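You operate a simulated robot arm through the tools that you are given. There is no shell and no other tool.

You run a simulated robot arm. Do the job below in one go: nothing can be reset, and whatever is moved stays where it is left.

TASK
Put both tablets from the tray into well II of washer 1 and run Synthetics.
Fine: the drawer starts open; shut it before Start; switch off at End.

It is judged by the outcome, as a careful person would: the job done as asked, and still so three seconds after it is handed in. It fails if anything else is knocked over, pushed out of place, dropped, spilled or broken.

THE ROBOT
A 6-joint arm with a two-finger parallel gripper, fixed in place. Base frame: the origin is on the floor under the middle of its stand, x ahead of it, y to its left, z up. Units: cm, degrees, N and s.
With the tool pointing down near the work surface it reaches from about 24 to 64 cm from the base axis. Its first joint turns from -66.0 to 66.0 degrees. Payload 2.7 kg.
The tool frame sits at the grasp point between the pads (the TCP): z along the fingers, y along the line on which they close. The tips reach 2.3 cm beyond it. Largest opening 9.4 cm; finger width 3.8, thickness 1; the body of the gripper, 5.4 by 9.6 cm, starts 3.9 cm behind the TCP.
Orientation is that of the tool frame in the base frame, as a unit quaternion [x, y, z, w]. With the fingers straight down and closing along the base's y, the tool's x points along the base's -x, its y along +y and its z along -z.

THE INTERFACE
- The arm moves only by the tool apply_moves. Its argument "targets" is a list of rows, each a list of 7 numbers: the opening in per cent of the stroke, from 0 (shut) to 100 (fully open), then the shift along the base's x, y, z in cm, then the turn, a rotation vector about the base's x, y, z in degrees. In form: [[grip, dx, dy, dz, rx, ry, rz], ...]. A call has 1 to 20 rows; each row shifts and turns the commanded pose from where the row before left it. A row lasts 0.2 s, in which the tool goes at most 5 cm and 8.6 degrees; a call with a longer step from one row to the next is refused whole, and so is a gripper value outside its range. A pose out of reach is approached as far as the arm can. The call stops where the force on the tool passes 90 N (or 10 N more than at its start, if that is more) or the arm is blocked; 0.2 s more then pass. The fingers move at their own pace (about 4.5 cm/s each) and stop on an object; they squeeze with about 28 N. The grip force told is the motor's: it shows also when the fingers shut on nothing. Time passes only in rows, and 0.2 s behind the last, so rows that do not move let the fingers close. The reply holds the time, the measured pose of the TCP, the force on the tool along the base axes, the opening and the grip force, in the units named above and with some noise, with the torque about the TCP (base axes, N m) and any sound that the robot's microphone picked up.
- Cameras (640 x 400 px; columns grow to the right, rows downward): "scene" is fixed at [6.83, -43.76, 140.82]; the picture's right is [0.78, -0.62, 0.00], its down [-0.39, -0.49, -0.78] and it looks along [0.48, 0.61, -0.63] (base axes); focal length 357 px, centre (320, 200). "wrist" rides on the gripper at [8.6, 1.6, -7.5] in the tool frame; the picture's right is [-0.18, 0.98, 0.00], its down [-0.58, -0.11, -0.81] and it looks along [-0.79, -0.15, 0.59] (tool axes); focal length 243 px, centre (320, 200). There is no depth. A picture from a camera that has moved, and an enlarged one, comes with that camera's place and axes in the base frame and with its lens. The place of the scene camera against the robot may be out by one fixed shift of up to 1.8 cm in any direction.
- capture(camera): a new picture of that camera. The clock stands still meanwhile.
- enlarge(camera, box): a new picture of the part [left, top, right, bottom] of that camera's present view, enlarged. The clock stands still meanwhile.
- sign_off(): hands the job in; it is judged then, once.

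Nothing tells you positions but the pictures and the camera data. Unless the task says otherwise, let go and move clear before handing in.

The tools are called after "Emit:" as name(argument=value, ...) on one line, values as JSON. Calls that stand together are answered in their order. apply_moves: Moves the arm, as the interface text tells. Its arguments: {"type":"object","properties":{"targets":{"type":"array"}},"required":["targets"]} The other tools are called the same way: capture (camera) takes a picture; enlarge (camera, box) takes an enlarged picture of a part of a camera's view; sign_off () hands the job in.

At the start:

```text
clock: 0.0
tcp_pos: [44.07, -19.86, 114.47]
tcp_rot: [0.0, 1.0, 0.0, 0.0]
wrist_force: [0.2, 0.5, -1.2]
moment: [-0.02, 0.04, -0.01]
grip_width: 9.37
finger_force: 0.1
```

scene: 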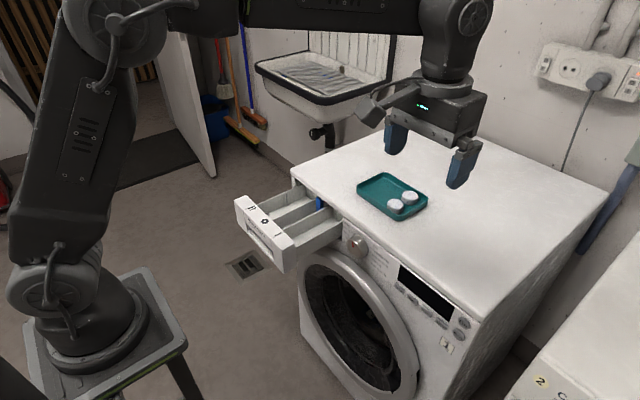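
wrist: 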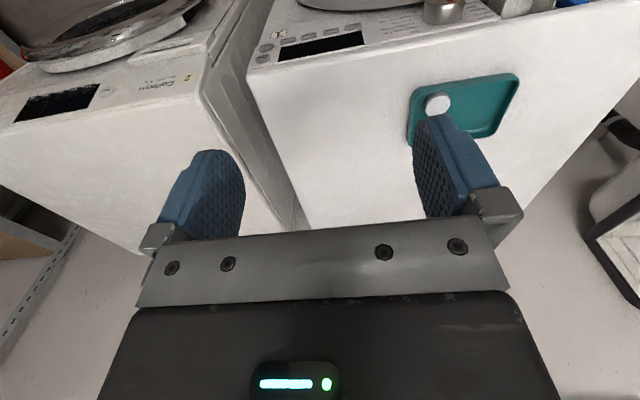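

I see a washer with an open detergent drawer on its left front, a teal tray with two white tablets on top, a program knob, a display and buttons. First I'll look closer at the drawer, the panel and the tray.

Emit:
enlarge(camera="scene", box=[220, 160, 380, 260])

Emit:
enlarge(camera="scene", box=[330, 220, 490, 360])

Emit:
enlarge(camera="scene", box=[340, 150, 450, 230])

Emit:
enlarge(camera="wrist", box=[230, 0, 640, 120])

Emit:
enlarge(camera="scene", box=[500, 280, 640, 400])

```text
4.00 times, centred on (300, 210) of scene
camera zoom: at [6.83, -43.76, 140.82], right [0.78, -0.62, 0.0], down [-0.39, -0.49, -0.78], along [0.48, 0.61, -0.63], focal length 1427 px, centre (400, 160)
```

zoom: 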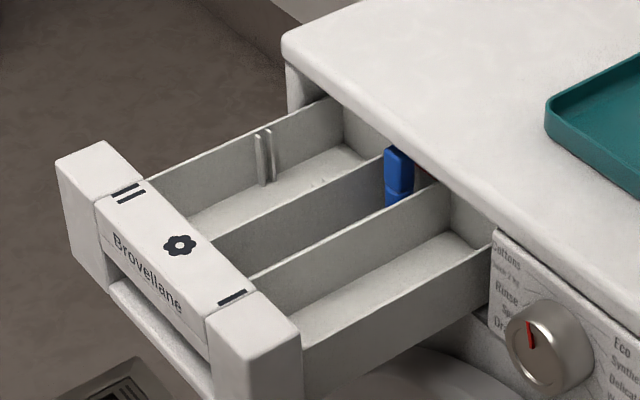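

```text
2.86 times, centred on (410, 290) of scene
camera zoom: at [6.83, -43.76, 140.82], right [0.78, -0.62, 0.0], down [-0.39, -0.49, -0.78], along [0.48, 0.61, -0.63], focal length 1019 px, centre (63, -57)
```

zoom: 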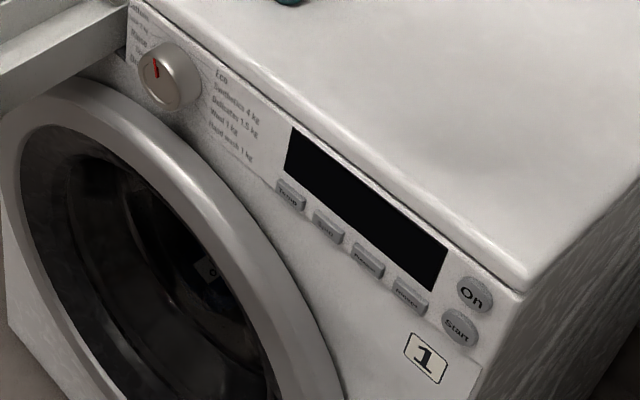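

```text
5.00 times, centred on (395, 190) of scene
camera zoom: at [6.83, -43.76, 140.82], right [0.78, -0.62, 0.0], down [-0.39, -0.49, -0.78], along [0.48, 0.61, -0.63], focal length 1784 px, centre (-55, 250)
```

zoom: 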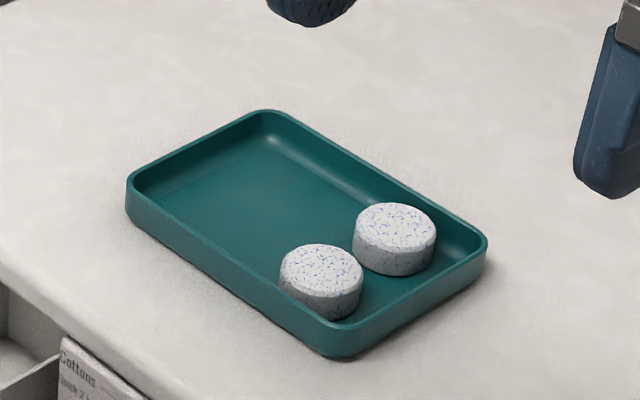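

```text
1.56 times, centred on (435, 60) of wrist
camera zoom: at [35.43, -18.19, 121.97], right [0.19, 0.98, 0.0], down [0.58, -0.11, 0.81], along [0.79, -0.15, -0.59], focal length 379 px, centre (140, 418)
```

zoom: 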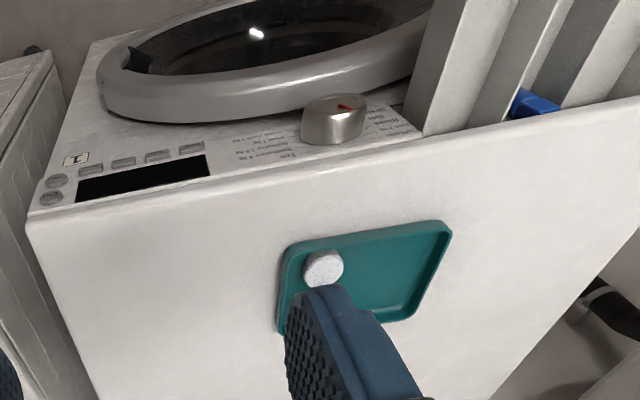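

```text
3.33 times, centred on (570, 340) of scene
camera zoom: at [6.83, -43.76, 140.82], right [0.78, -0.62, 0.0], down [-0.39, -0.49, -0.78], along [0.48, 0.61, -0.63], focal length 1189 px, centre (-513, -267)
```

zoom: 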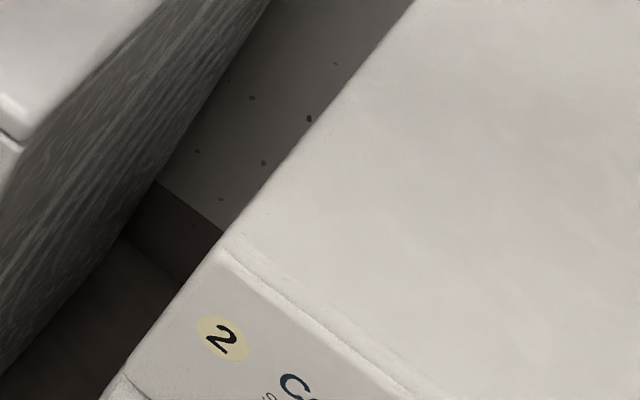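

Washer 1 is the one with the open drawer. Its front is at about x=52, its top at about z=84–85, and the tray spans roughly x 59–70, y −6.5 to 8.5. The tablets are near (61.5,−3) and (66.5,−3.5). I'll bring the wrist camera closer to measure them properly.

Emit:
apply_moves(targets=[[100, 2, 4.2, -2.5, 0, 0, 0], [100, 2, 4.2, -2.5, 0, 0, 0], [100, 2, 4.2, -2.5, 0, 0, 0], [100, 2, 4.2, -2.5, 0, 0, 0]])

Emit:
capture(camera="wrist")

Emit:
capture(camera="scene")

```text
refused: row 1 steps farther than a row can; nothing moved
```

```text
taken
camera wrist: at [35.43, -18.19, 121.97], right [0.19, 0.98, 0.0], down [0.58, -0.11, 0.81], along [0.79, -0.15, -0.59], focal length 243 px, centre (320, 200)
```

wrist: 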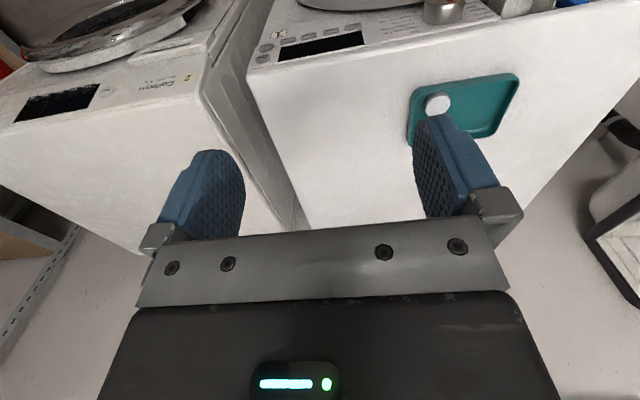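

```text
taken
```

scene: 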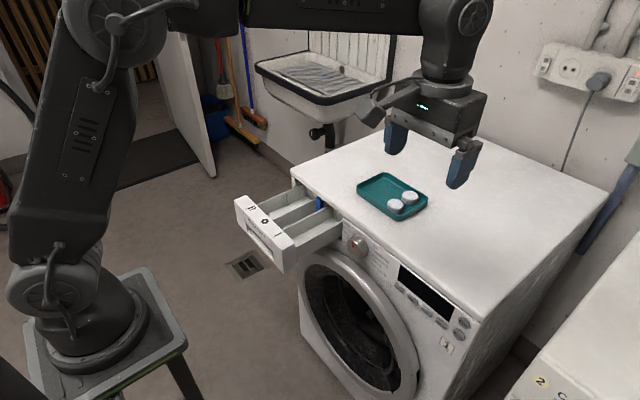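

The step was slightly too long. I'll repeat it with shorter steps.

Emit:
apply_moves(targets=[[100, 1.6, 3.4, -2.2, 0, 0, 0], [100, 1.6, 3.4, -2.2, 0, 0, 0], [100, 1.6, 3.4, -2.2, 0, 0, 0], [100, 1.6, 3.4, -2.2, 0, 0, 0], [100, 1.6, 3.4, -2.2, 0, 0, 0]])

Emit:
capture(camera="wrist")

Emit:
capture(camera="scene")

```text
clock: 1.2
tcp_pos: [51.9, -2.81, 103.67]
tcp_rot: [0.001, 1.0, 0.0, 0.0]
wrist_force: [-0.4, -0.5, -0.2]
moment: [0.0, -0.01, -0.01]
grip_width: 9.4
finger_force: 0.1
```

```text
taken
camera wrist: at [43.27, -1.15, 111.08], right [0.19, 0.98, 0.0], down [0.58, -0.11, 0.81], along [0.79, -0.15, -0.59], focal length 243 px, centre (320, 200)
```

wrist: 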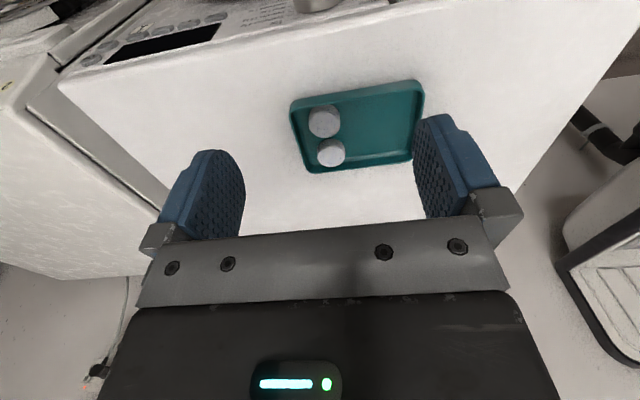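

```text
taken
```

scene: 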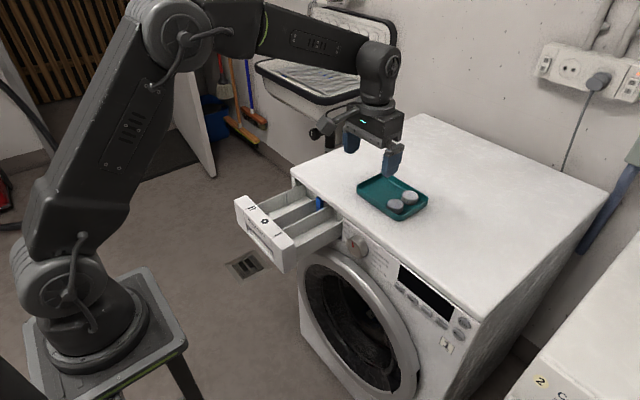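

Emit:
enlarge(camera="wrist", box=[270, 60, 450, 180])

Emit:
enlarge(camera="scene", box=[350, 170, 440, 226])

```text
3.33 times, centred on (360, 120) of wrist
camera zoom: at [43.27, -1.15, 111.08], right [0.19, 0.98, 0.0], down [0.58, -0.11, 0.81], along [0.79, -0.15, -0.59], focal length 809 px, centre (187, 467)
```

zoom: 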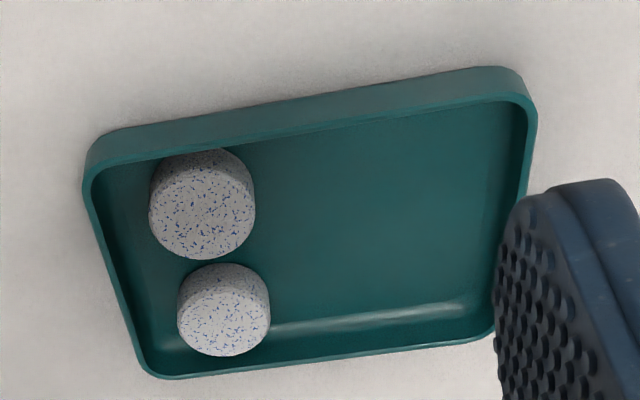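

```text
7.11 times, centred on (395, 198) of scene
camera zoom: at [6.83, -43.76, 140.82], right [0.78, -0.62, 0.0], down [-0.39, -0.49, -0.78], along [0.48, 0.61, -0.63], focal length 2536 px, centre (-213, 214)
```

zoom: 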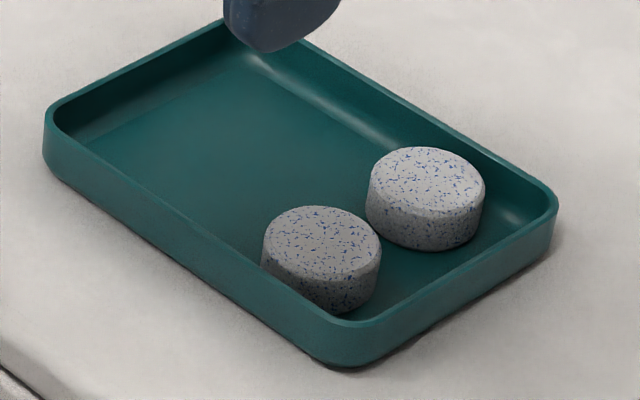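

The tablets' tops are at about z=86.5, with centres near (60.9,−3.95) and (65.9,−3.9) and a diameter of about 3.8 cm. Before picking anything up I'll look into the drawer with the wrist camera to locate well II.

Emit:
apply_moves(targets=[[100, -3, 3.2, 0, 0, 0, 0], [100, -3, 3.2, 0, 0, 0, 0], [100, -3, 3.2, 0, 0, 0, 0], [100, -3, 3.2, 0, 0, 0, 0], [100, -3, 3.2, 0, 0, 0, 0], [100, -3, 3.2, 0, 0, 0, 0]])

Emit:
capture(camera="wrist")

Emit:
enlarge(camera="wrist", box=[220, 0, 420, 125])

```text
clock: 2.6
tcp_pos: [34.11, 16.41, 103.55]
tcp_rot: [0.0, 1.0, -0.001, 0.0]
wrist_force: [-0.2, 0.7, 0.5]
moment: [-0.01, 0.0, -0.02]
grip_width: 9.41
finger_force: 0.1
```

```text
taken
camera wrist: at [25.43, 18.11, 111.06], right [0.19, 0.98, 0.0], down [0.58, -0.11, 0.81], along [0.79, -0.15, -0.59], focal length 243 px, centre (320, 200)
```

wrist: 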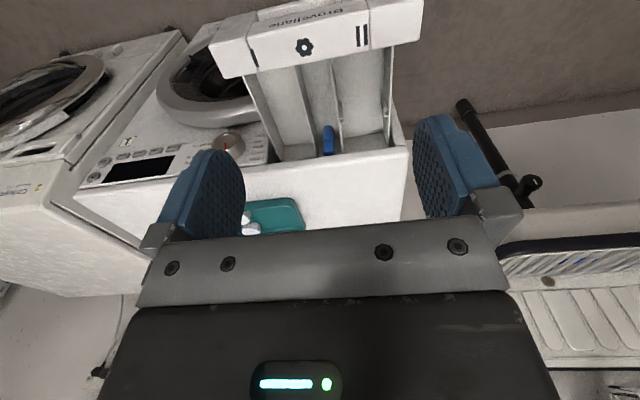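

```text
3.20 times, centred on (320, 62) of wrist
camera zoom: at [25.43, 18.11, 111.06], right [0.19, 0.98, 0.0], down [0.58, -0.11, 0.81], along [0.79, -0.15, -0.59], focal length 776 px, centre (320, 640)
```

zoom: 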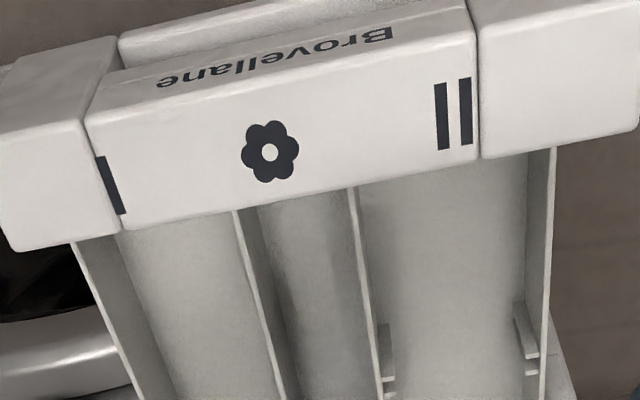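

Well II is the wide one on the left (+y) side of the drawer, about y 17–24 and x 39–50. I'll tilt the tool to look straight down into it and measure its depth.

Emit:
apply_moves(targets=[[100, 1.5, 0.9, -1.6, 0, 8, 0], [100, 1.5, 0.9, -1.6, 0, 8, 0], [100, 1.5, 0.9, -1.6, 0, 8, 0], [100, 1.5, 0.9, -1.6, 0, 8, 0]])

Emit:
capture(camera="wrist")

Emit:
enlarge(camera="wrist", box=[200, 60, 440, 210])

Emit:
capture(camera="scene")

```text
clock: 3.6
tcp_pos: [40.06, 19.95, 97.19]
tcp_rot: [0.001, 0.961, 0.0, -0.276]
wrist_force: [-0.2, -0.1, 0.9]
moment: [0.02, 0.0, 0.02]
grip_width: 9.39
finger_force: 0.0
```

```text
taken
camera wrist: at [36.63, 21.58, 108.17], right [0.16, 0.98, -0.1], down [0.92, -0.11, 0.37], along [0.36, -0.15, -0.92], focal length 243 px, centre (320, 200)
```

wrist: 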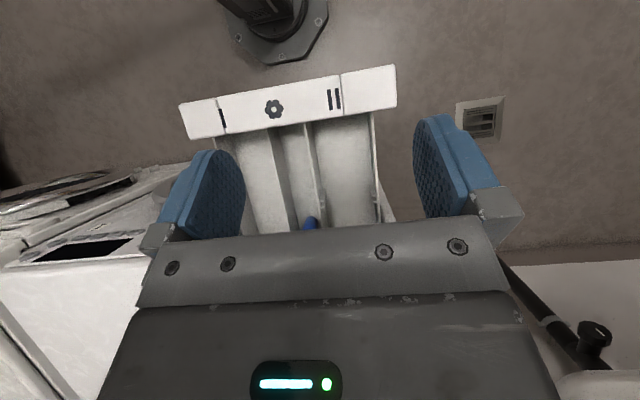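

```text
2.67 times, centred on (320, 135) of wrist
camera zoom: at [36.63, 21.58, 108.17], right [0.16, 0.98, -0.1], down [0.92, -0.11, 0.37], along [0.36, -0.15, -0.92], focal length 647 px, centre (320, 373)
```

zoom: 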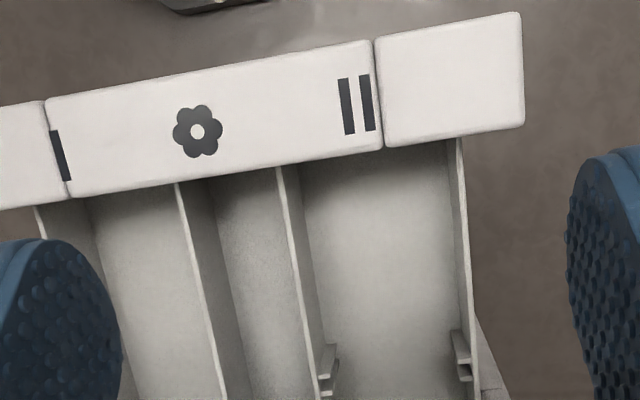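

```text
taken
```

scene: 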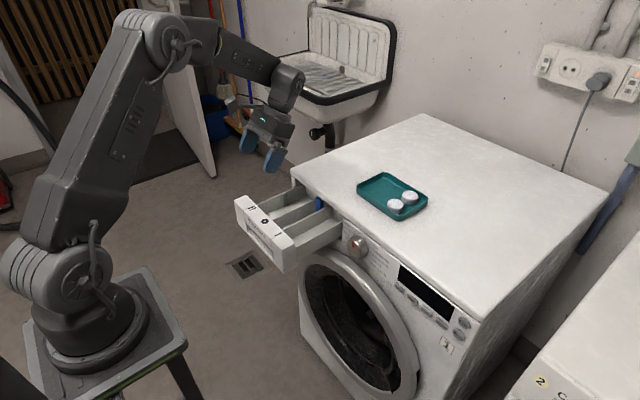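

Emit:
enlarge(camera="wrist", box=[290, 100, 400, 225])

Emit:
enlarge(camera="scene", box=[230, 175, 330, 238])

```text
3.20 times, centred on (345, 162) of wrist
camera zoom: at [36.63, 21.58, 108.17], right [0.16, 0.98, -0.1], down [0.92, -0.11, 0.37], along [0.36, -0.15, -0.92], focal length 776 px, centre (240, 320)
```

zoom: 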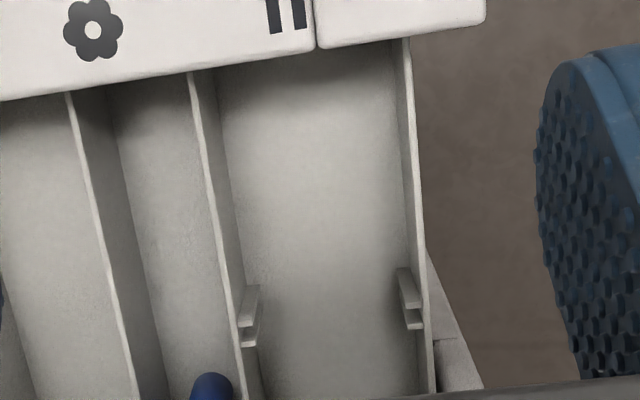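

```text
6.35 times, centred on (280, 206) of scene
camera zoom: at [6.83, -43.76, 140.82], right [0.78, -0.62, 0.0], down [-0.39, -0.49, -0.78], along [0.48, 0.61, -0.63], focal length 2265 px, centre (574, 159)
```

zoom: 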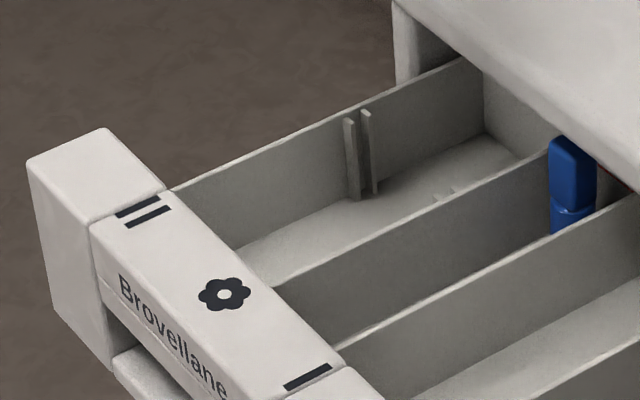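

The drawer walls top out at about z=81.7, the floor of well II is at about 77, and the well spans y 17–23.6. Next I'll level the tool and hover over the nearer tablet with a narrower opening.

Emit:
apply_moves(targets=[[80, 1.8, -2.5, 0.3, 0, -8, 0], [70, 2.5, -3, 0, 0, -8, 0], [60, 3, -3, 0, 0, -8, 0], [51, 3, -3.2, 0, 0, -8, 0], [51, 3, -3.2, -0.5, 0, 0, 0], [51, 2.8, -3, -1, 0, 0, 0], [51, 2.8, -3, -1, 0, 0, 0], [51, 2.6, -2.8, -1.5, 0, 0, 0], [51, 0, 0, 0, 0, 0, 0]])

Emit:
capture(camera="wrist")

Emit:
enlarge(camera="wrist", box=[220, 40, 440, 180])

Emit:
enlarge(camera="scene", box=[340, 150, 450, 226])

```text
clock: 5.6
tcp_pos: [61.67, -3.79, 93.26]
tcp_rot: [0.001, 1.0, 0.0, -0.001]
wrist_force: [0.7, 0.5, -0.4]
moment: [0.01, 0.01, -0.01]
grip_width: 4.78
finger_force: 0.0
```

```text
taken
camera wrist: at [53.05, -2.11, 100.71], right [0.19, 0.98, 0.0], down [0.58, -0.11, 0.81], along [0.79, -0.15, -0.59], focal length 243 px, centre (320, 200)
```

wrist: 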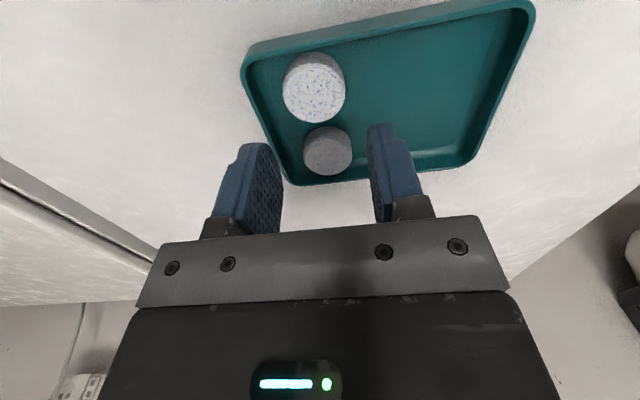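

```text
2.86 times, centred on (330, 110) of wrist
camera zoom: at [53.05, -2.11, 100.71], right [0.19, 0.98, 0.0], down [0.58, -0.11, 0.81], along [0.79, -0.15, -0.59], focal length 693 px, centre (291, 457)
```

zoom: 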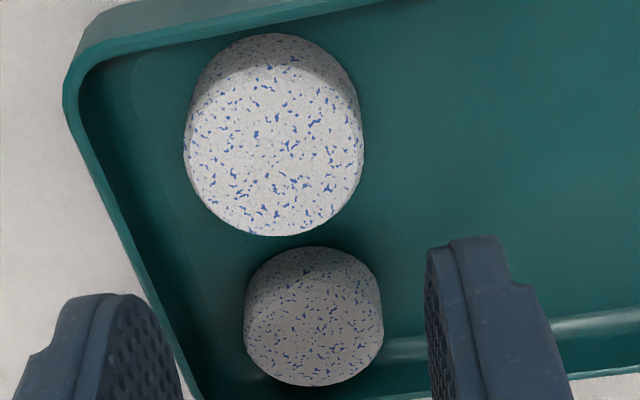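

```text
5.26 times, centred on (395, 188) of scene
camera zoom: at [6.83, -43.76, 140.82], right [0.78, -0.62, 0.0], down [-0.39, -0.49, -0.78], along [0.48, 0.61, -0.63], focal length 1877 px, centre (-75, 263)
```

zoom: 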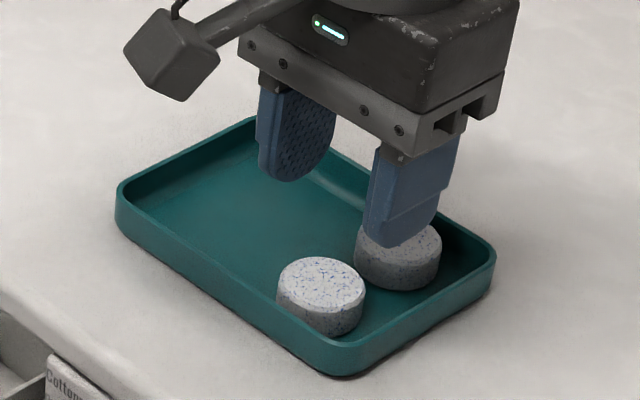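

The fingers straddle the tablet centred at about (60.75,−3.9), whose top is at about z=86.8. I'll go down gently, check the clearances, and then close.

Emit:
apply_moves(targets=[[51, 0, 0, -1.5, 0, 0, 0], [51, 0, 0, -1.5, 0, 0, 0], [51, 0, 0, -1.3, 0, 0, 0], [51, 0, 0, -0.5, 0, 0, 0], [51, 0, 0, 0, 0, 0, 0]])

Emit:
enlarge(camera="wrist", box=[200, 40, 440, 200])

Emit:
enlarge(camera="scene", box=[350, 160, 440, 222])

```text
clock: 6.8
tcp_pos: [61.62, -3.83, 88.65]
tcp_rot: [0.001, 1.0, 0.0, 0.0]
wrist_force: [-0.3, 0.2, 0.2]
moment: [-0.01, -0.01, 0.04]
grip_width: 4.77
finger_force: 0.0
```

```text
2.50 times, centred on (320, 120) of wrist
camera zoom: at [52.93, -2.22, 96.1], right [0.19, 0.98, 0.0], down [0.58, -0.11, 0.81], along [0.79, -0.15, -0.59], focal length 606 px, centre (320, 400)
```

zoom: 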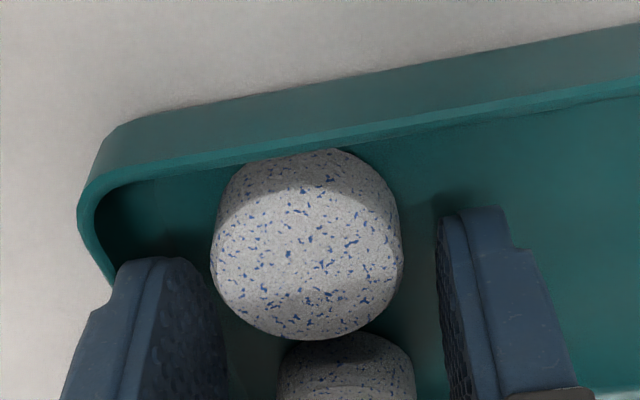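

```text
6.45 times, centred on (395, 191) of scene
camera zoom: at [6.83, -43.76, 140.82], right [0.78, -0.62, 0.0], down [-0.39, -0.49, -0.78], along [0.48, 0.61, -0.63], focal length 2301 px, centre (-164, 258)
```

zoom: 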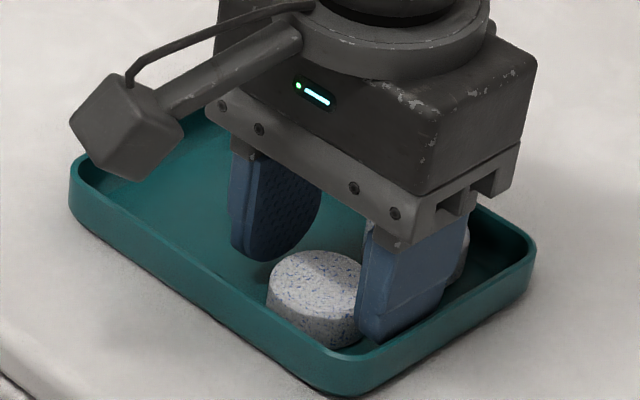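

The fingertips sit beside the tablet just below its top edge. I'll shift slightly toward the tablet's centre, go down 0.6 cm more and close.

Emit:
apply_moves(targets=[[51, -0.35, 0.05, 0, 0, 0, 0], [51, 0, 0, -0.6, 0, 0, 0], [51, 0, 0, 0, 0, 0, 0]])

Emit:
enlarge(camera="scene", box=[350, 160, 440, 222])

```text
clock: 7.6
tcp_pos: [61.37, -3.87, 87.94]
tcp_rot: [0.001, 1.0, -0.002, 0.0]
wrist_force: [-0.1, -0.3, -0.2]
moment: [-0.02, 0.0, 0.0]
grip_width: 4.77
finger_force: 0.0
```

```text
6.45 times, centred on (395, 191) of scene
camera zoom: at [6.83, -43.76, 140.82], right [0.78, -0.62, 0.0], down [-0.39, -0.49, -0.78], along [0.48, 0.61, -0.63], focal length 2301 px, centre (-164, 258)
```

zoom: 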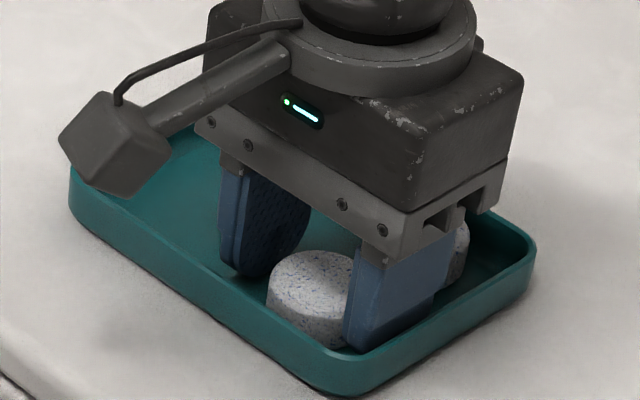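

Emit:
apply_moves(targets=[[36, 0, 0, 0, 0, 0, 0], [36, 0, 0, 0, 0, 0, 0], [36, 0, 0, 0, 0, 0, 0]])

Emit:
enlarge(camera="scene", box=[350, 160, 440, 222])

Emit:
enlarge(camera="wrist", box=[200, 40, 440, 200])

```text
clock: 8.4
tcp_pos: [61.28, -3.71, 87.97]
tcp_rot: [0.001, 1.0, 0.0, 0.0]
wrist_force: [1.0, 0.2, 0.0]
moment: [-0.02, 0.01, -0.01]
grip_width: 3.62
finger_force: 28.1
```

```text
6.45 times, centred on (395, 191) of scene
camera zoom: at [6.83, -43.76, 140.82], right [0.78, -0.62, 0.0], down [-0.39, -0.49, -0.78], along [0.48, 0.61, -0.63], focal length 2301 px, centre (-164, 258)
```

zoom: 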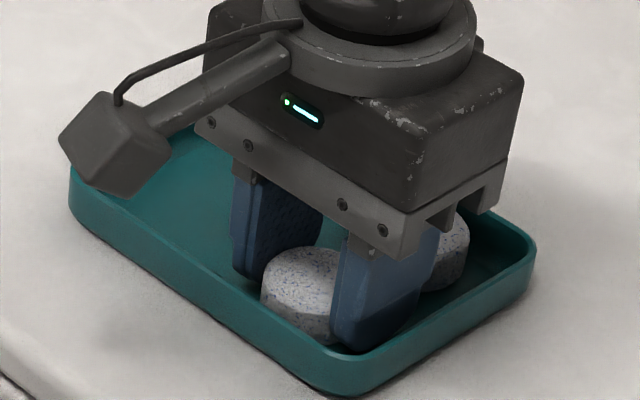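

```text
2.50 times, centred on (320, 120) of wrist
camera zoom: at [52.67, -2.05, 95.43], right [0.19, 0.98, 0.0], down [0.58, -0.11, 0.81], along [0.79, -0.15, -0.59], focal length 606 px, centre (320, 400)
```

zoom: 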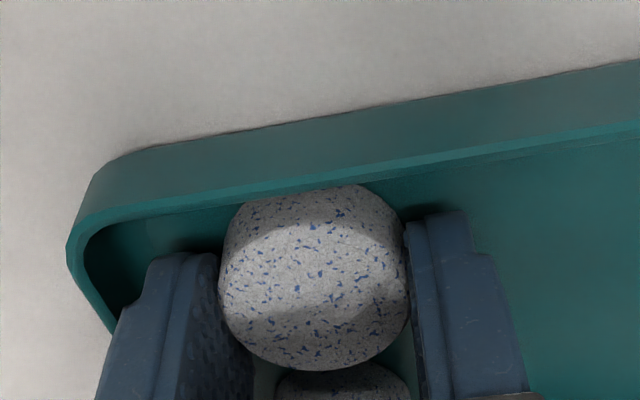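

The tablet is held, 3.6 cm wide at 28 N. Next I'll lift it straight up.

Emit:
apply_moves(targets=[[36, 0, 0, 0.5, 0, 0, 0], [36, 0, 0, 1.5, 0, 0, 0], [36, 0, 0, 2.5, 0, 0, 0], [36, 0, 0, 2.5, 0, 0, 0], [36, 0, 0, 0, 0, 0, 0]])

Emit:
capture(camera="wrist")

Emit:
enlarge(camera="scene", box=[340, 140, 450, 222])

```text
clock: 9.6
tcp_pos: [61.25, -3.77, 95.02]
tcp_rot: [0.001, 1.0, -0.001, -0.001]
wrist_force: [-0.4, 0.8, -0.9]
moment: [0.01, 0.05, -0.03]
grip_width: 3.39
finger_force: 0.1
```

```text
taken
camera wrist: at [52.64, -2.1, 102.48], right [0.19, 0.98, 0.0], down [0.58, -0.11, 0.81], along [0.79, -0.15, -0.59], focal length 243 px, centre (320, 200)
```

wrist: 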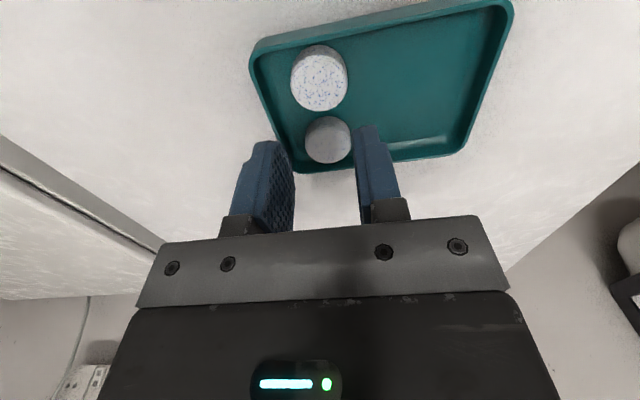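

```text
4.88 times, centred on (395, 181) of scene
camera zoom: at [6.83, -43.76, 140.82], right [0.78, -0.62, 0.0], down [-0.39, -0.49, -0.78], along [0.48, 0.61, -0.63], focal length 1740 px, centre (-46, 293)
```

zoom: 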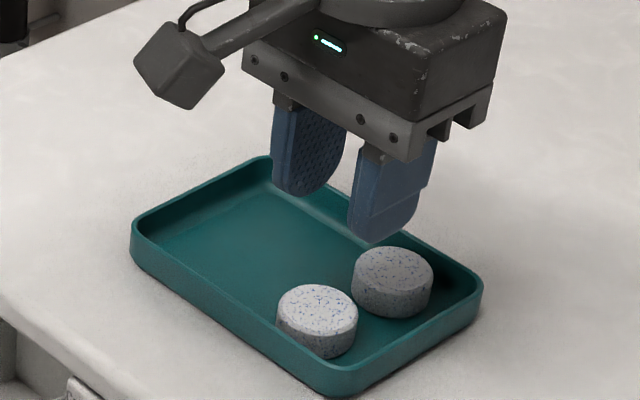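

The tablet slipped out and stayed in the tray, so my grip was too high. I'll take a closer look and measure again before trying a lower, better centred grip.

Emit:
enlarge(camera="wrist", box=[240, 20, 420, 180])

Emit:
enlarge(camera="scene", box=[360, 170, 440, 222])

```text
2.50 times, centred on (330, 100) of wrist
camera zoom: at [52.64, -2.1, 102.48], right [0.19, 0.98, 0.0], down [0.58, -0.11, 0.81], along [0.79, -0.15, -0.59], focal length 606 px, centre (295, 450)
```

zoom: 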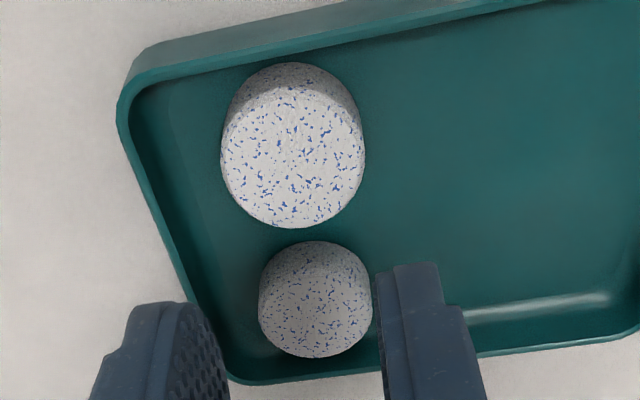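

```text
7.69 times, centred on (400, 196) of scene
camera zoom: at [6.83, -43.76, 140.82], right [0.78, -0.62, 0.0], down [-0.39, -0.49, -0.78], along [0.48, 0.61, -0.63], focal length 2744 px, centre (-295, 231)
```

zoom: 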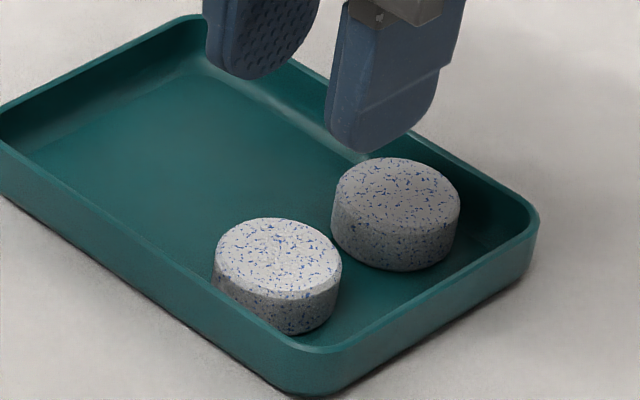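

Tablet A is still at about (60.7,−3.7), top at about 86.75, about 1.9 cm thick, so the tray floor is at about 84.8. I'll retry about 0.6 cm lower and watch the forces.

Emit:
apply_moves(targets=[[48, 0, 0, 0, 0, 0, 0], [48, 0, 0, 0, 0, 0, 0], [48, 0, 0.05, -2, 0, 0, 0], [48, -0.05, 0, -2, 0, 0, 0], [48, 0, 0, -1.8, 0, 0, 0], [48, 0, 0, -1, 0, 0, 0], [48, 0, 0, -0.3, 0, 0, 0], [48, 0, 0, -0.2, 0, 0, 0], [48, 0, 0, -0.2, 0, 0, 0], [48, 0, 0, 0, 0, 0, 0]])

Emit:
enlarge(camera="scene", box=[350, 160, 440, 222])

Emit:
enlarge(camera="wrist", box=[200, 40, 440, 200])

```text
clock: 11.8
tcp_pos: [61.29, -3.72, 87.63]
tcp_rot: [0.001, 1.0, -0.002, 0.002]
wrist_force: [-5.4, 0.9, 18.4]
moment: [0.29, 0.21, 0.08]
grip_width: 4.51
finger_force: 0.0
```

```text
6.45 times, centred on (395, 191) of scene
camera zoom: at [6.78, -43.76, 140.83], right [0.78, -0.62, 0.0], down [-0.39, -0.49, -0.78], along [0.48, 0.61, -0.63], focal length 2301 px, centre (-164, 258)
```

zoom: 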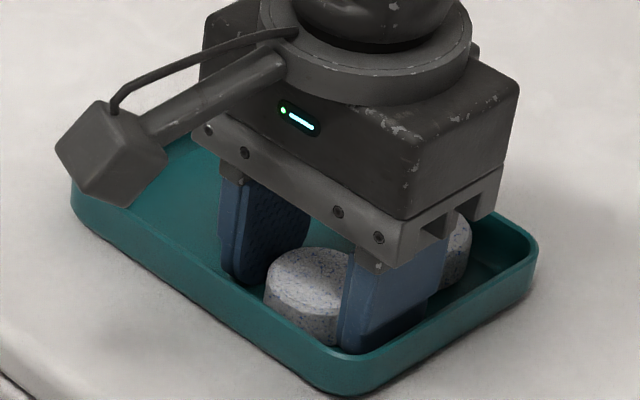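

```text
2.50 times, centred on (320, 120) of wrist
camera zoom: at [52.56, -2.0, 95.12], right [0.19, 0.98, 0.0], down [0.58, -0.11, 0.81], along [0.8, -0.15, -0.59], focal length 606 px, centre (320, 400)
```

zoom: 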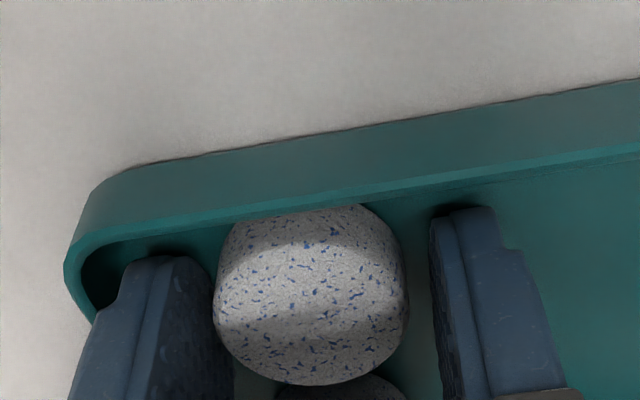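

The fingertips touched the tray floor with a light force, so the floor is at about z=85.3. I'll back off slightly so I don't drag the tray, then close firmly.

Emit:
apply_moves(targets=[[48, 0, 0, 0.15, 0, 0, 0], [48, 0, 0, 0.1, 0, 0, 0], [48, 0, 0, 0, 0, 0, 0]])

```text
clock: 12.6
tcp_pos: [61.17, -3.66, 87.69]
tcp_rot: [0.001, 1.0, 0.0, -0.001]
wrist_force: [2.9, 0.0, 8.0]
moment: [0.16, -0.12, -0.05]
grip_width: 4.48
finger_force: 0.2
```

Emit:
apply_moves(targets=[[48, 0, 0, 0.1, 0, 0, 0], [48, 0, 0, 0, 0, 0, 0], [30, 0, 0, 0, 0, 0, 0], [20, 0, 0, 0, 0, 0, 0], [20, 0, 0, 0, 0, 0, 0]])

Emit:
enlarge(camera="scene", box=[350, 160, 440, 222])

Emit:
enlarge(camera="wrist", box=[200, 40, 440, 200])

```text
clock: 13.8
tcp_pos: [61.1, -3.56, 87.76]
tcp_rot: [0.001, 1.0, -0.001, 0.0]
wrist_force: [-0.1, 0.2, -0.2]
moment: [-0.02, -0.02, -0.04]
grip_width: 3.61
finger_force: 28.1
```

```text
6.45 times, centred on (395, 191) of scene
camera zoom: at [6.83, -43.76, 140.82], right [0.78, -0.62, 0.0], down [-0.39, -0.49, -0.78], along [0.48, 0.61, -0.63], focal length 2301 px, centre (-164, 258)
```

zoom: 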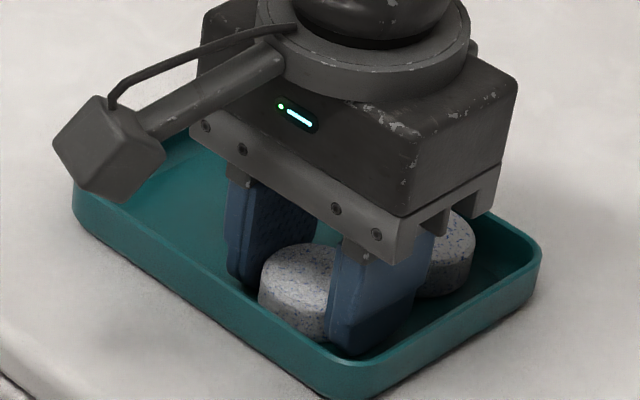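

```text
2.50 times, centred on (320, 120) of wrist
camera zoom: at [52.49, -1.97, 95.3], right [0.19, 0.98, 0.0], down [0.58, -0.11, 0.81], along [0.79, -0.15, -0.59], focal length 606 px, centre (320, 400)
```

zoom: 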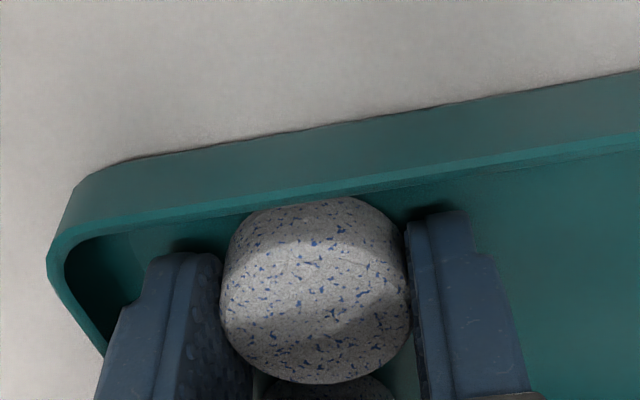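

Emit:
apply_moves(targets=[[10, 0, 0, 0.2, 0, 0, 0], [10, 0, 0, 0.3, 0, 0, 0], [10, 0, 0, 0.3, 0, 0, 0], [10, 0, 0, 0.3, 0, 0, 0], [10, 0, 0, 0, 0, 0, 0]])

Emit:
enlarge(camera="scene", box=[350, 160, 440, 222])

Emit:
enlarge(camera="wrist", box=[200, 40, 440, 200])

```text
clock: 15.0
tcp_pos: [61.13, -3.71, 88.78]
tcp_rot: [0.0, 1.0, -0.001, 0.0]
wrist_force: [0.0, -0.4, 0.0]
moment: [0.03, 0.02, -0.02]
grip_width: 3.63
finger_force: 27.9
```

```text
6.45 times, centred on (395, 191) of scene
camera zoom: at [6.83, -43.76, 140.82], right [0.78, -0.62, 0.0], down [-0.39, -0.49, -0.78], along [0.48, 0.61, -0.63], focal length 2301 px, centre (-164, 258)
```

zoom: 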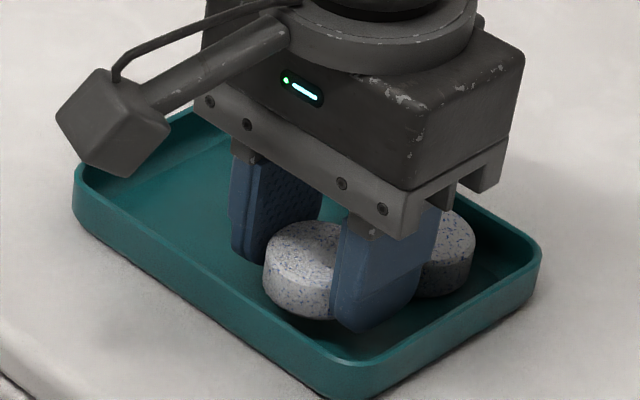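

```text
2.50 times, centred on (320, 120) of wrist
camera zoom: at [52.53, -1.99, 96.34], right [0.19, 0.98, 0.0], down [0.58, -0.11, 0.81], along [0.79, -0.15, -0.59], focal length 606 px, centre (320, 400)
```

zoom: 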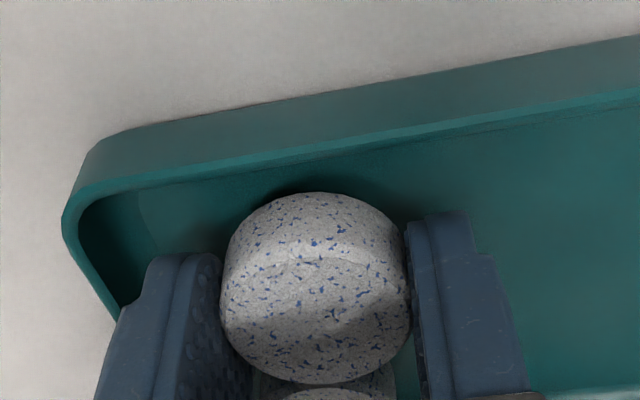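

The tablet is lifted clear this time. I'll raise it gently and carry it over to well II.

Emit:
apply_moves(targets=[[10, 0, 0, 0.5, 0, 0, 0], [10, 0, 0, 0.8, 0, 0, 0], [10, 0, 0, 1, 0, 0, 0], [10, 0, 0, 1, 0, 0, 0], [10, 0, 0, 1, 0, 0, 0], [10, 0, 0, 0.7, 0, 0, 0], [10, 0, 0, 0, 0, 0, 0]])

Emit:
capture(camera="scene")

Emit:
enlarge(camera="wrist", box=[200, 40, 440, 200])

```text
clock: 16.6
tcp_pos: [61.23, -3.62, 93.94]
tcp_rot: [0.0, 1.0, -0.001, 0.0]
wrist_force: [-0.5, -0.5, -0.2]
moment: [0.01, 0.01, -0.02]
grip_width: 3.59
finger_force: 28.0
```

```text
taken
```

scene: 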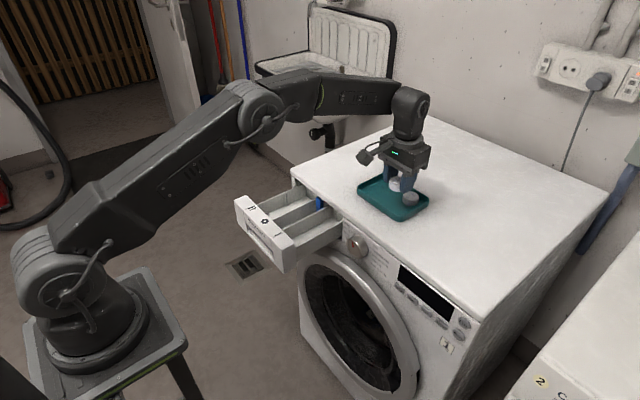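

```text
2.50 times, centred on (320, 120) of wrist
camera zoom: at [52.55, -1.94, 101.48], right [0.19, 0.98, 0.0], down [0.58, -0.11, 0.81], along [0.79, -0.15, -0.59], focal length 606 px, centre (320, 400)
```

zoom: 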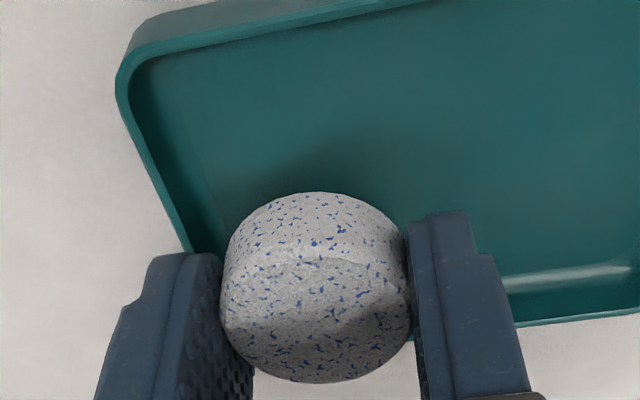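

The tablet's top is 0.5 cm below the TCP and it sits about 0.6 cm toward −x in the grip. I'll carry it above the front part of well II.

Emit:
apply_moves(targets=[[10, -0.7, 0.8, 0, 0, 0, 0], [10, -1.3, 1.5, 0, 0, 0, 0], [10, -1.8, 2.1, 0, 0, 0, 0], [10, -2, 2.4, 0, 0, 0, 0], [10, -2, 2.4, 0, 0, 0, 0], [10, -2, 2.4, 0, 0, 0, 0], [10, -2, 2.4, 0, 0, 0, 0], [10, -2, 2.4, 0, 0, 0, 0], [10, -2, 2.4, 0, 0, 0, 0], [10, -1.8, 2.1, 0, 0, 0, 0], [10, -1.4, 1.6, 0, 0, 0, 0], [10, -0.8, 1, 0, 0, 0, 0], [10, -0.4, 0.5, 0, 0, 0, 0], [10, 0, 0, 0, 0, 0, 0]])

Emit:
capture(camera="wrist")

Emit:
enlarge(camera="scene", box=[220, 130, 350, 240])

```text
clock: 19.6
tcp_pos: [40.96, 20.51, 94.06]
tcp_rot: [0.001, 1.0, 0.0, 0.0]
wrist_force: [0.1, -0.4, 0.3]
moment: [-0.01, 0.01, 0.0]
grip_width: 3.61
finger_force: 27.8
```

```text
taken
camera wrist: at [32.32, 22.16, 101.45], right [0.19, 0.98, 0.0], down [0.58, -0.11, 0.81], along [0.79, -0.15, -0.59], focal length 243 px, centre (320, 200)
```

wrist: 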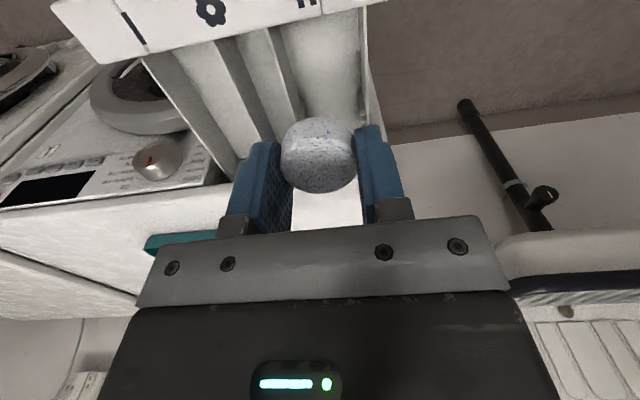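

```text
3.64 times, centred on (285, 185) of scene
camera zoom: at [6.83, -43.76, 140.82], right [0.78, -0.62, 0.0], down [-0.39, -0.49, -0.78], along [0.48, 0.61, -0.63], focal length 1297 px, centre (447, 254)
```

zoom: 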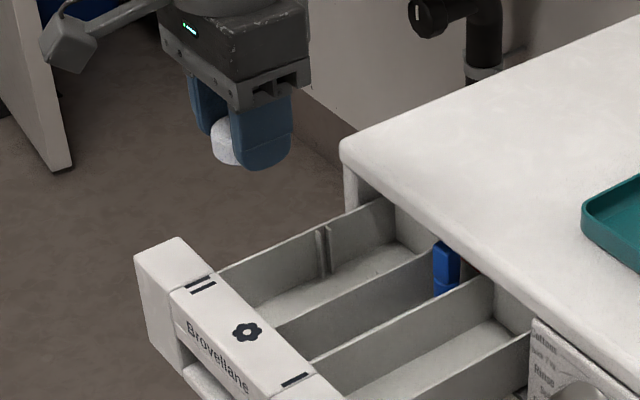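

Emit:
enlarge(camera="wrist", box=[220, 0, 420, 125])

```text
3.20 times, centred on (320, 62) of wrist
camera zoom: at [32.32, 22.16, 101.45], right [0.19, 0.98, 0.0], down [0.58, -0.11, 0.81], along [0.79, -0.15, -0.59], focal length 776 px, centre (320, 640)
```

zoom: 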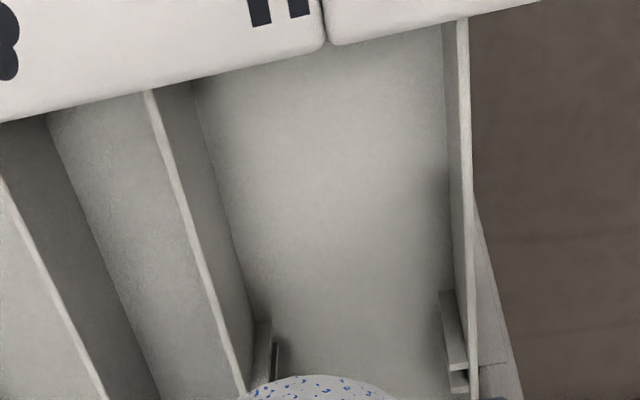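

Well II spans y 17.3–23.8 with its floor at about z=77.2, and the tablet is centred over its front half. I'll lower it in.

Emit:
apply_moves(targets=[[10, 0, 0, -1, 0, 0, 0], [10, 0, 0, -2, 0, 0, 0], [10, 0, 0, -2.2, 0, 0, 0], [10, 0, 0, -2.2, 0, 0, 0], [10, 0, 0, -2, 0, 0, 0], [10, 0, 0, -1.5, 0, 0, 0], [10, 0, 0, -1, 0, 0, 0], [10, 0, 0, -0.8, 0, 0, 0], [10, 0, 0, -0.6, 0, 0, 0], [10, 0, 0, -0.3, 0, 0, 0], [10, 0, 0, 0, 0, 0, 0]])

Emit:
capture(camera="wrist")

Emit:
enlarge(camera="scene", box=[220, 150, 350, 240])

```text
clock: 22.0
tcp_pos: [41.04, 20.45, 80.27]
tcp_rot: [0.001, 1.0, 0.0, 0.0]
wrist_force: [-0.5, 0.5, -0.6]
moment: [0.01, 0.01, 0.01]
grip_width: 3.64
finger_force: 28.0
```

```text
taken
camera wrist: at [32.38, 22.1, 87.77], right [0.19, 0.98, 0.0], down [0.58, -0.11, 0.81], along [0.79, -0.15, -0.59], focal length 243 px, centre (320, 200)
```

wrist: 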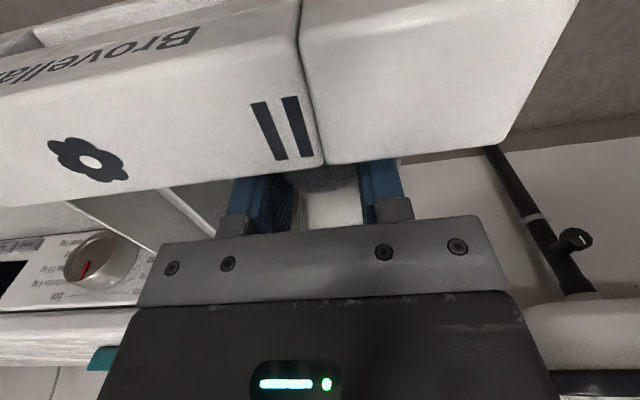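

```text
4.44 times, centred on (285, 195) of scene
camera zoom: at [6.83, -43.76, 140.82], right [0.78, -0.62, 0.0], down [-0.39, -0.49, -0.78], along [0.48, 0.61, -0.63], focal length 1585 px, centre (476, 222)
```

zoom: 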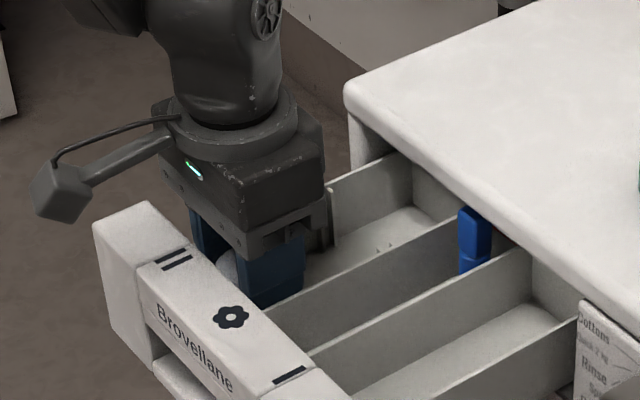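

Emit:
apply_moves(targets=[[10, 0, 0, -0.2, 0, 0, 0], [10, 0, 0, -0.15, 0, 0, 0], [10, 0, 0, 0, 0, 0, 0]])

```text
clock: 22.8
tcp_pos: [41.08, 20.41, 79.93]
tcp_rot: [0.001, 1.0, -0.001, -0.001]
wrist_force: [0.3, 1.4, -0.5]
moment: [0.0, 0.01, 0.01]
grip_width: 3.61
finger_force: 27.8
```

Emit:
apply_moves(targets=[[10, 0, 0, -0.15, 0, 0, 0], [10, 0, 0, -0.1, 0, 0, 0], [10, 0, 0, 0, 0, 0, 0]])

```text
clock: 23.6
tcp_pos: [41.01, 20.4, 79.68]
tcp_rot: [0.001, 1.0, -0.002, 0.0]
wrist_force: [0.1, 0.5, 0.8]
moment: [0.0, 0.0, 0.01]
grip_width: 3.62
finger_force: 28.2
```

Emit:
apply_moves(targets=[[10, 0, 0, -0.12, 0, 0, 0], [10, 0, 0, -0.1, 0, 0, 0], [10, 0, 0, 0, 0, 0, 0]])

```text
clock: 24.4
tcp_pos: [40.89, 20.38, 79.52]
tcp_rot: [0.001, 1.0, 0.0, 0.0]
wrist_force: [0.6, 0.4, 0.2]
moment: [0.03, -0.02, -0.02]
grip_width: 3.65
finger_force: 28.3
```

Emit:
apply_moves(targets=[[10, 0, 0, -0.12, 0, 0, 0], [10, 0, 0, -0.1, 0, 0, 0], [10, 0, 0, 0, 0, 0, 0]])

```text
clock: 25.2
tcp_pos: [41.01, 20.4, 79.27]
tcp_rot: [0.001, 1.0, 0.0, 0.0]
wrist_force: [0.0, 0.2, -0.5]
moment: [-0.02, 0.03, 0.02]
grip_width: 3.58
finger_force: 28.6
```

Emit:
apply_moves(targets=[[10, 0, 0, -0.12, 0, 0, 0], [10, 0, 0, -0.12, 0, 0, 0], [10, 0, 0, 0, 0, 0, 0]])

Emit:
enlarge(camera="scene", box=[240, 180, 310, 228])

```text
clock: 26.0
tcp_pos: [40.96, 20.39, 79.13]
tcp_rot: [0.0, 1.0, -0.001, 0.001]
wrist_force: [0.7, -0.4, 0.1]
moment: [0.02, -0.01, -0.01]
grip_width: 3.63
finger_force: 28.0
```

```text
8.33 times, centred on (275, 204) of scene
camera zoom: at [6.83, -43.76, 140.82], right [0.78, -0.62, 0.0], down [-0.39, -0.49, -0.78], along [0.48, 0.61, -0.63], focal length 2972 px, centre (695, 167)
```

zoom: 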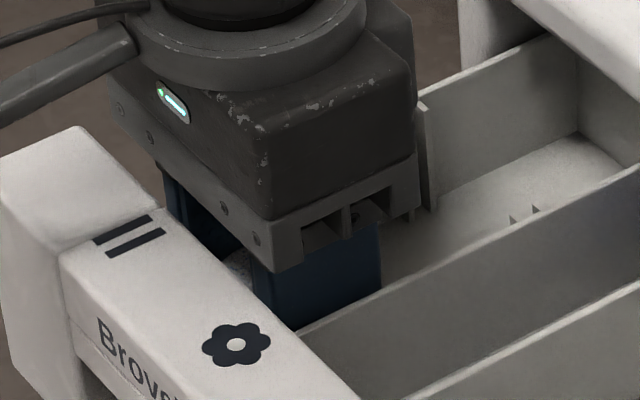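

The tablet is within a few millimetres of the well floor. I'll centre it slightly in y and open just enough to release without pressing on the walls.

Emit:
apply_moves(targets=[[10, 0, 0.13, -0.1, 0, 0, 0], [41, 0, 0, 0, 0, 0, 0], [43, 0, 0, 0, 0, 0, 0], [43, 0, 0, 0, 0, 0, 0]])

Emit:
enlarge(camera="scene", box=[240, 180, 310, 228])

```text
clock: 27.0
tcp_pos: [41.09, 20.55, 78.91]
tcp_rot: [0.001, 1.0, -0.001, 0.001]
wrist_force: [0.4, -0.4, -0.1]
moment: [0.02, 0.01, -0.04]
grip_width: 4.06
finger_force: 0.0
```

```text
8.33 times, centred on (275, 204) of scene
camera zoom: at [6.83, -43.76, 140.82], right [0.78, -0.62, 0.0], down [-0.39, -0.49, -0.78], along [0.48, 0.61, -0.63], focal length 2972 px, centre (695, 167)
```

zoom: 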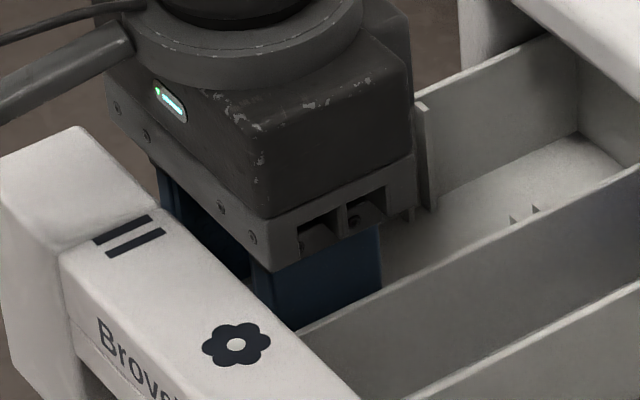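

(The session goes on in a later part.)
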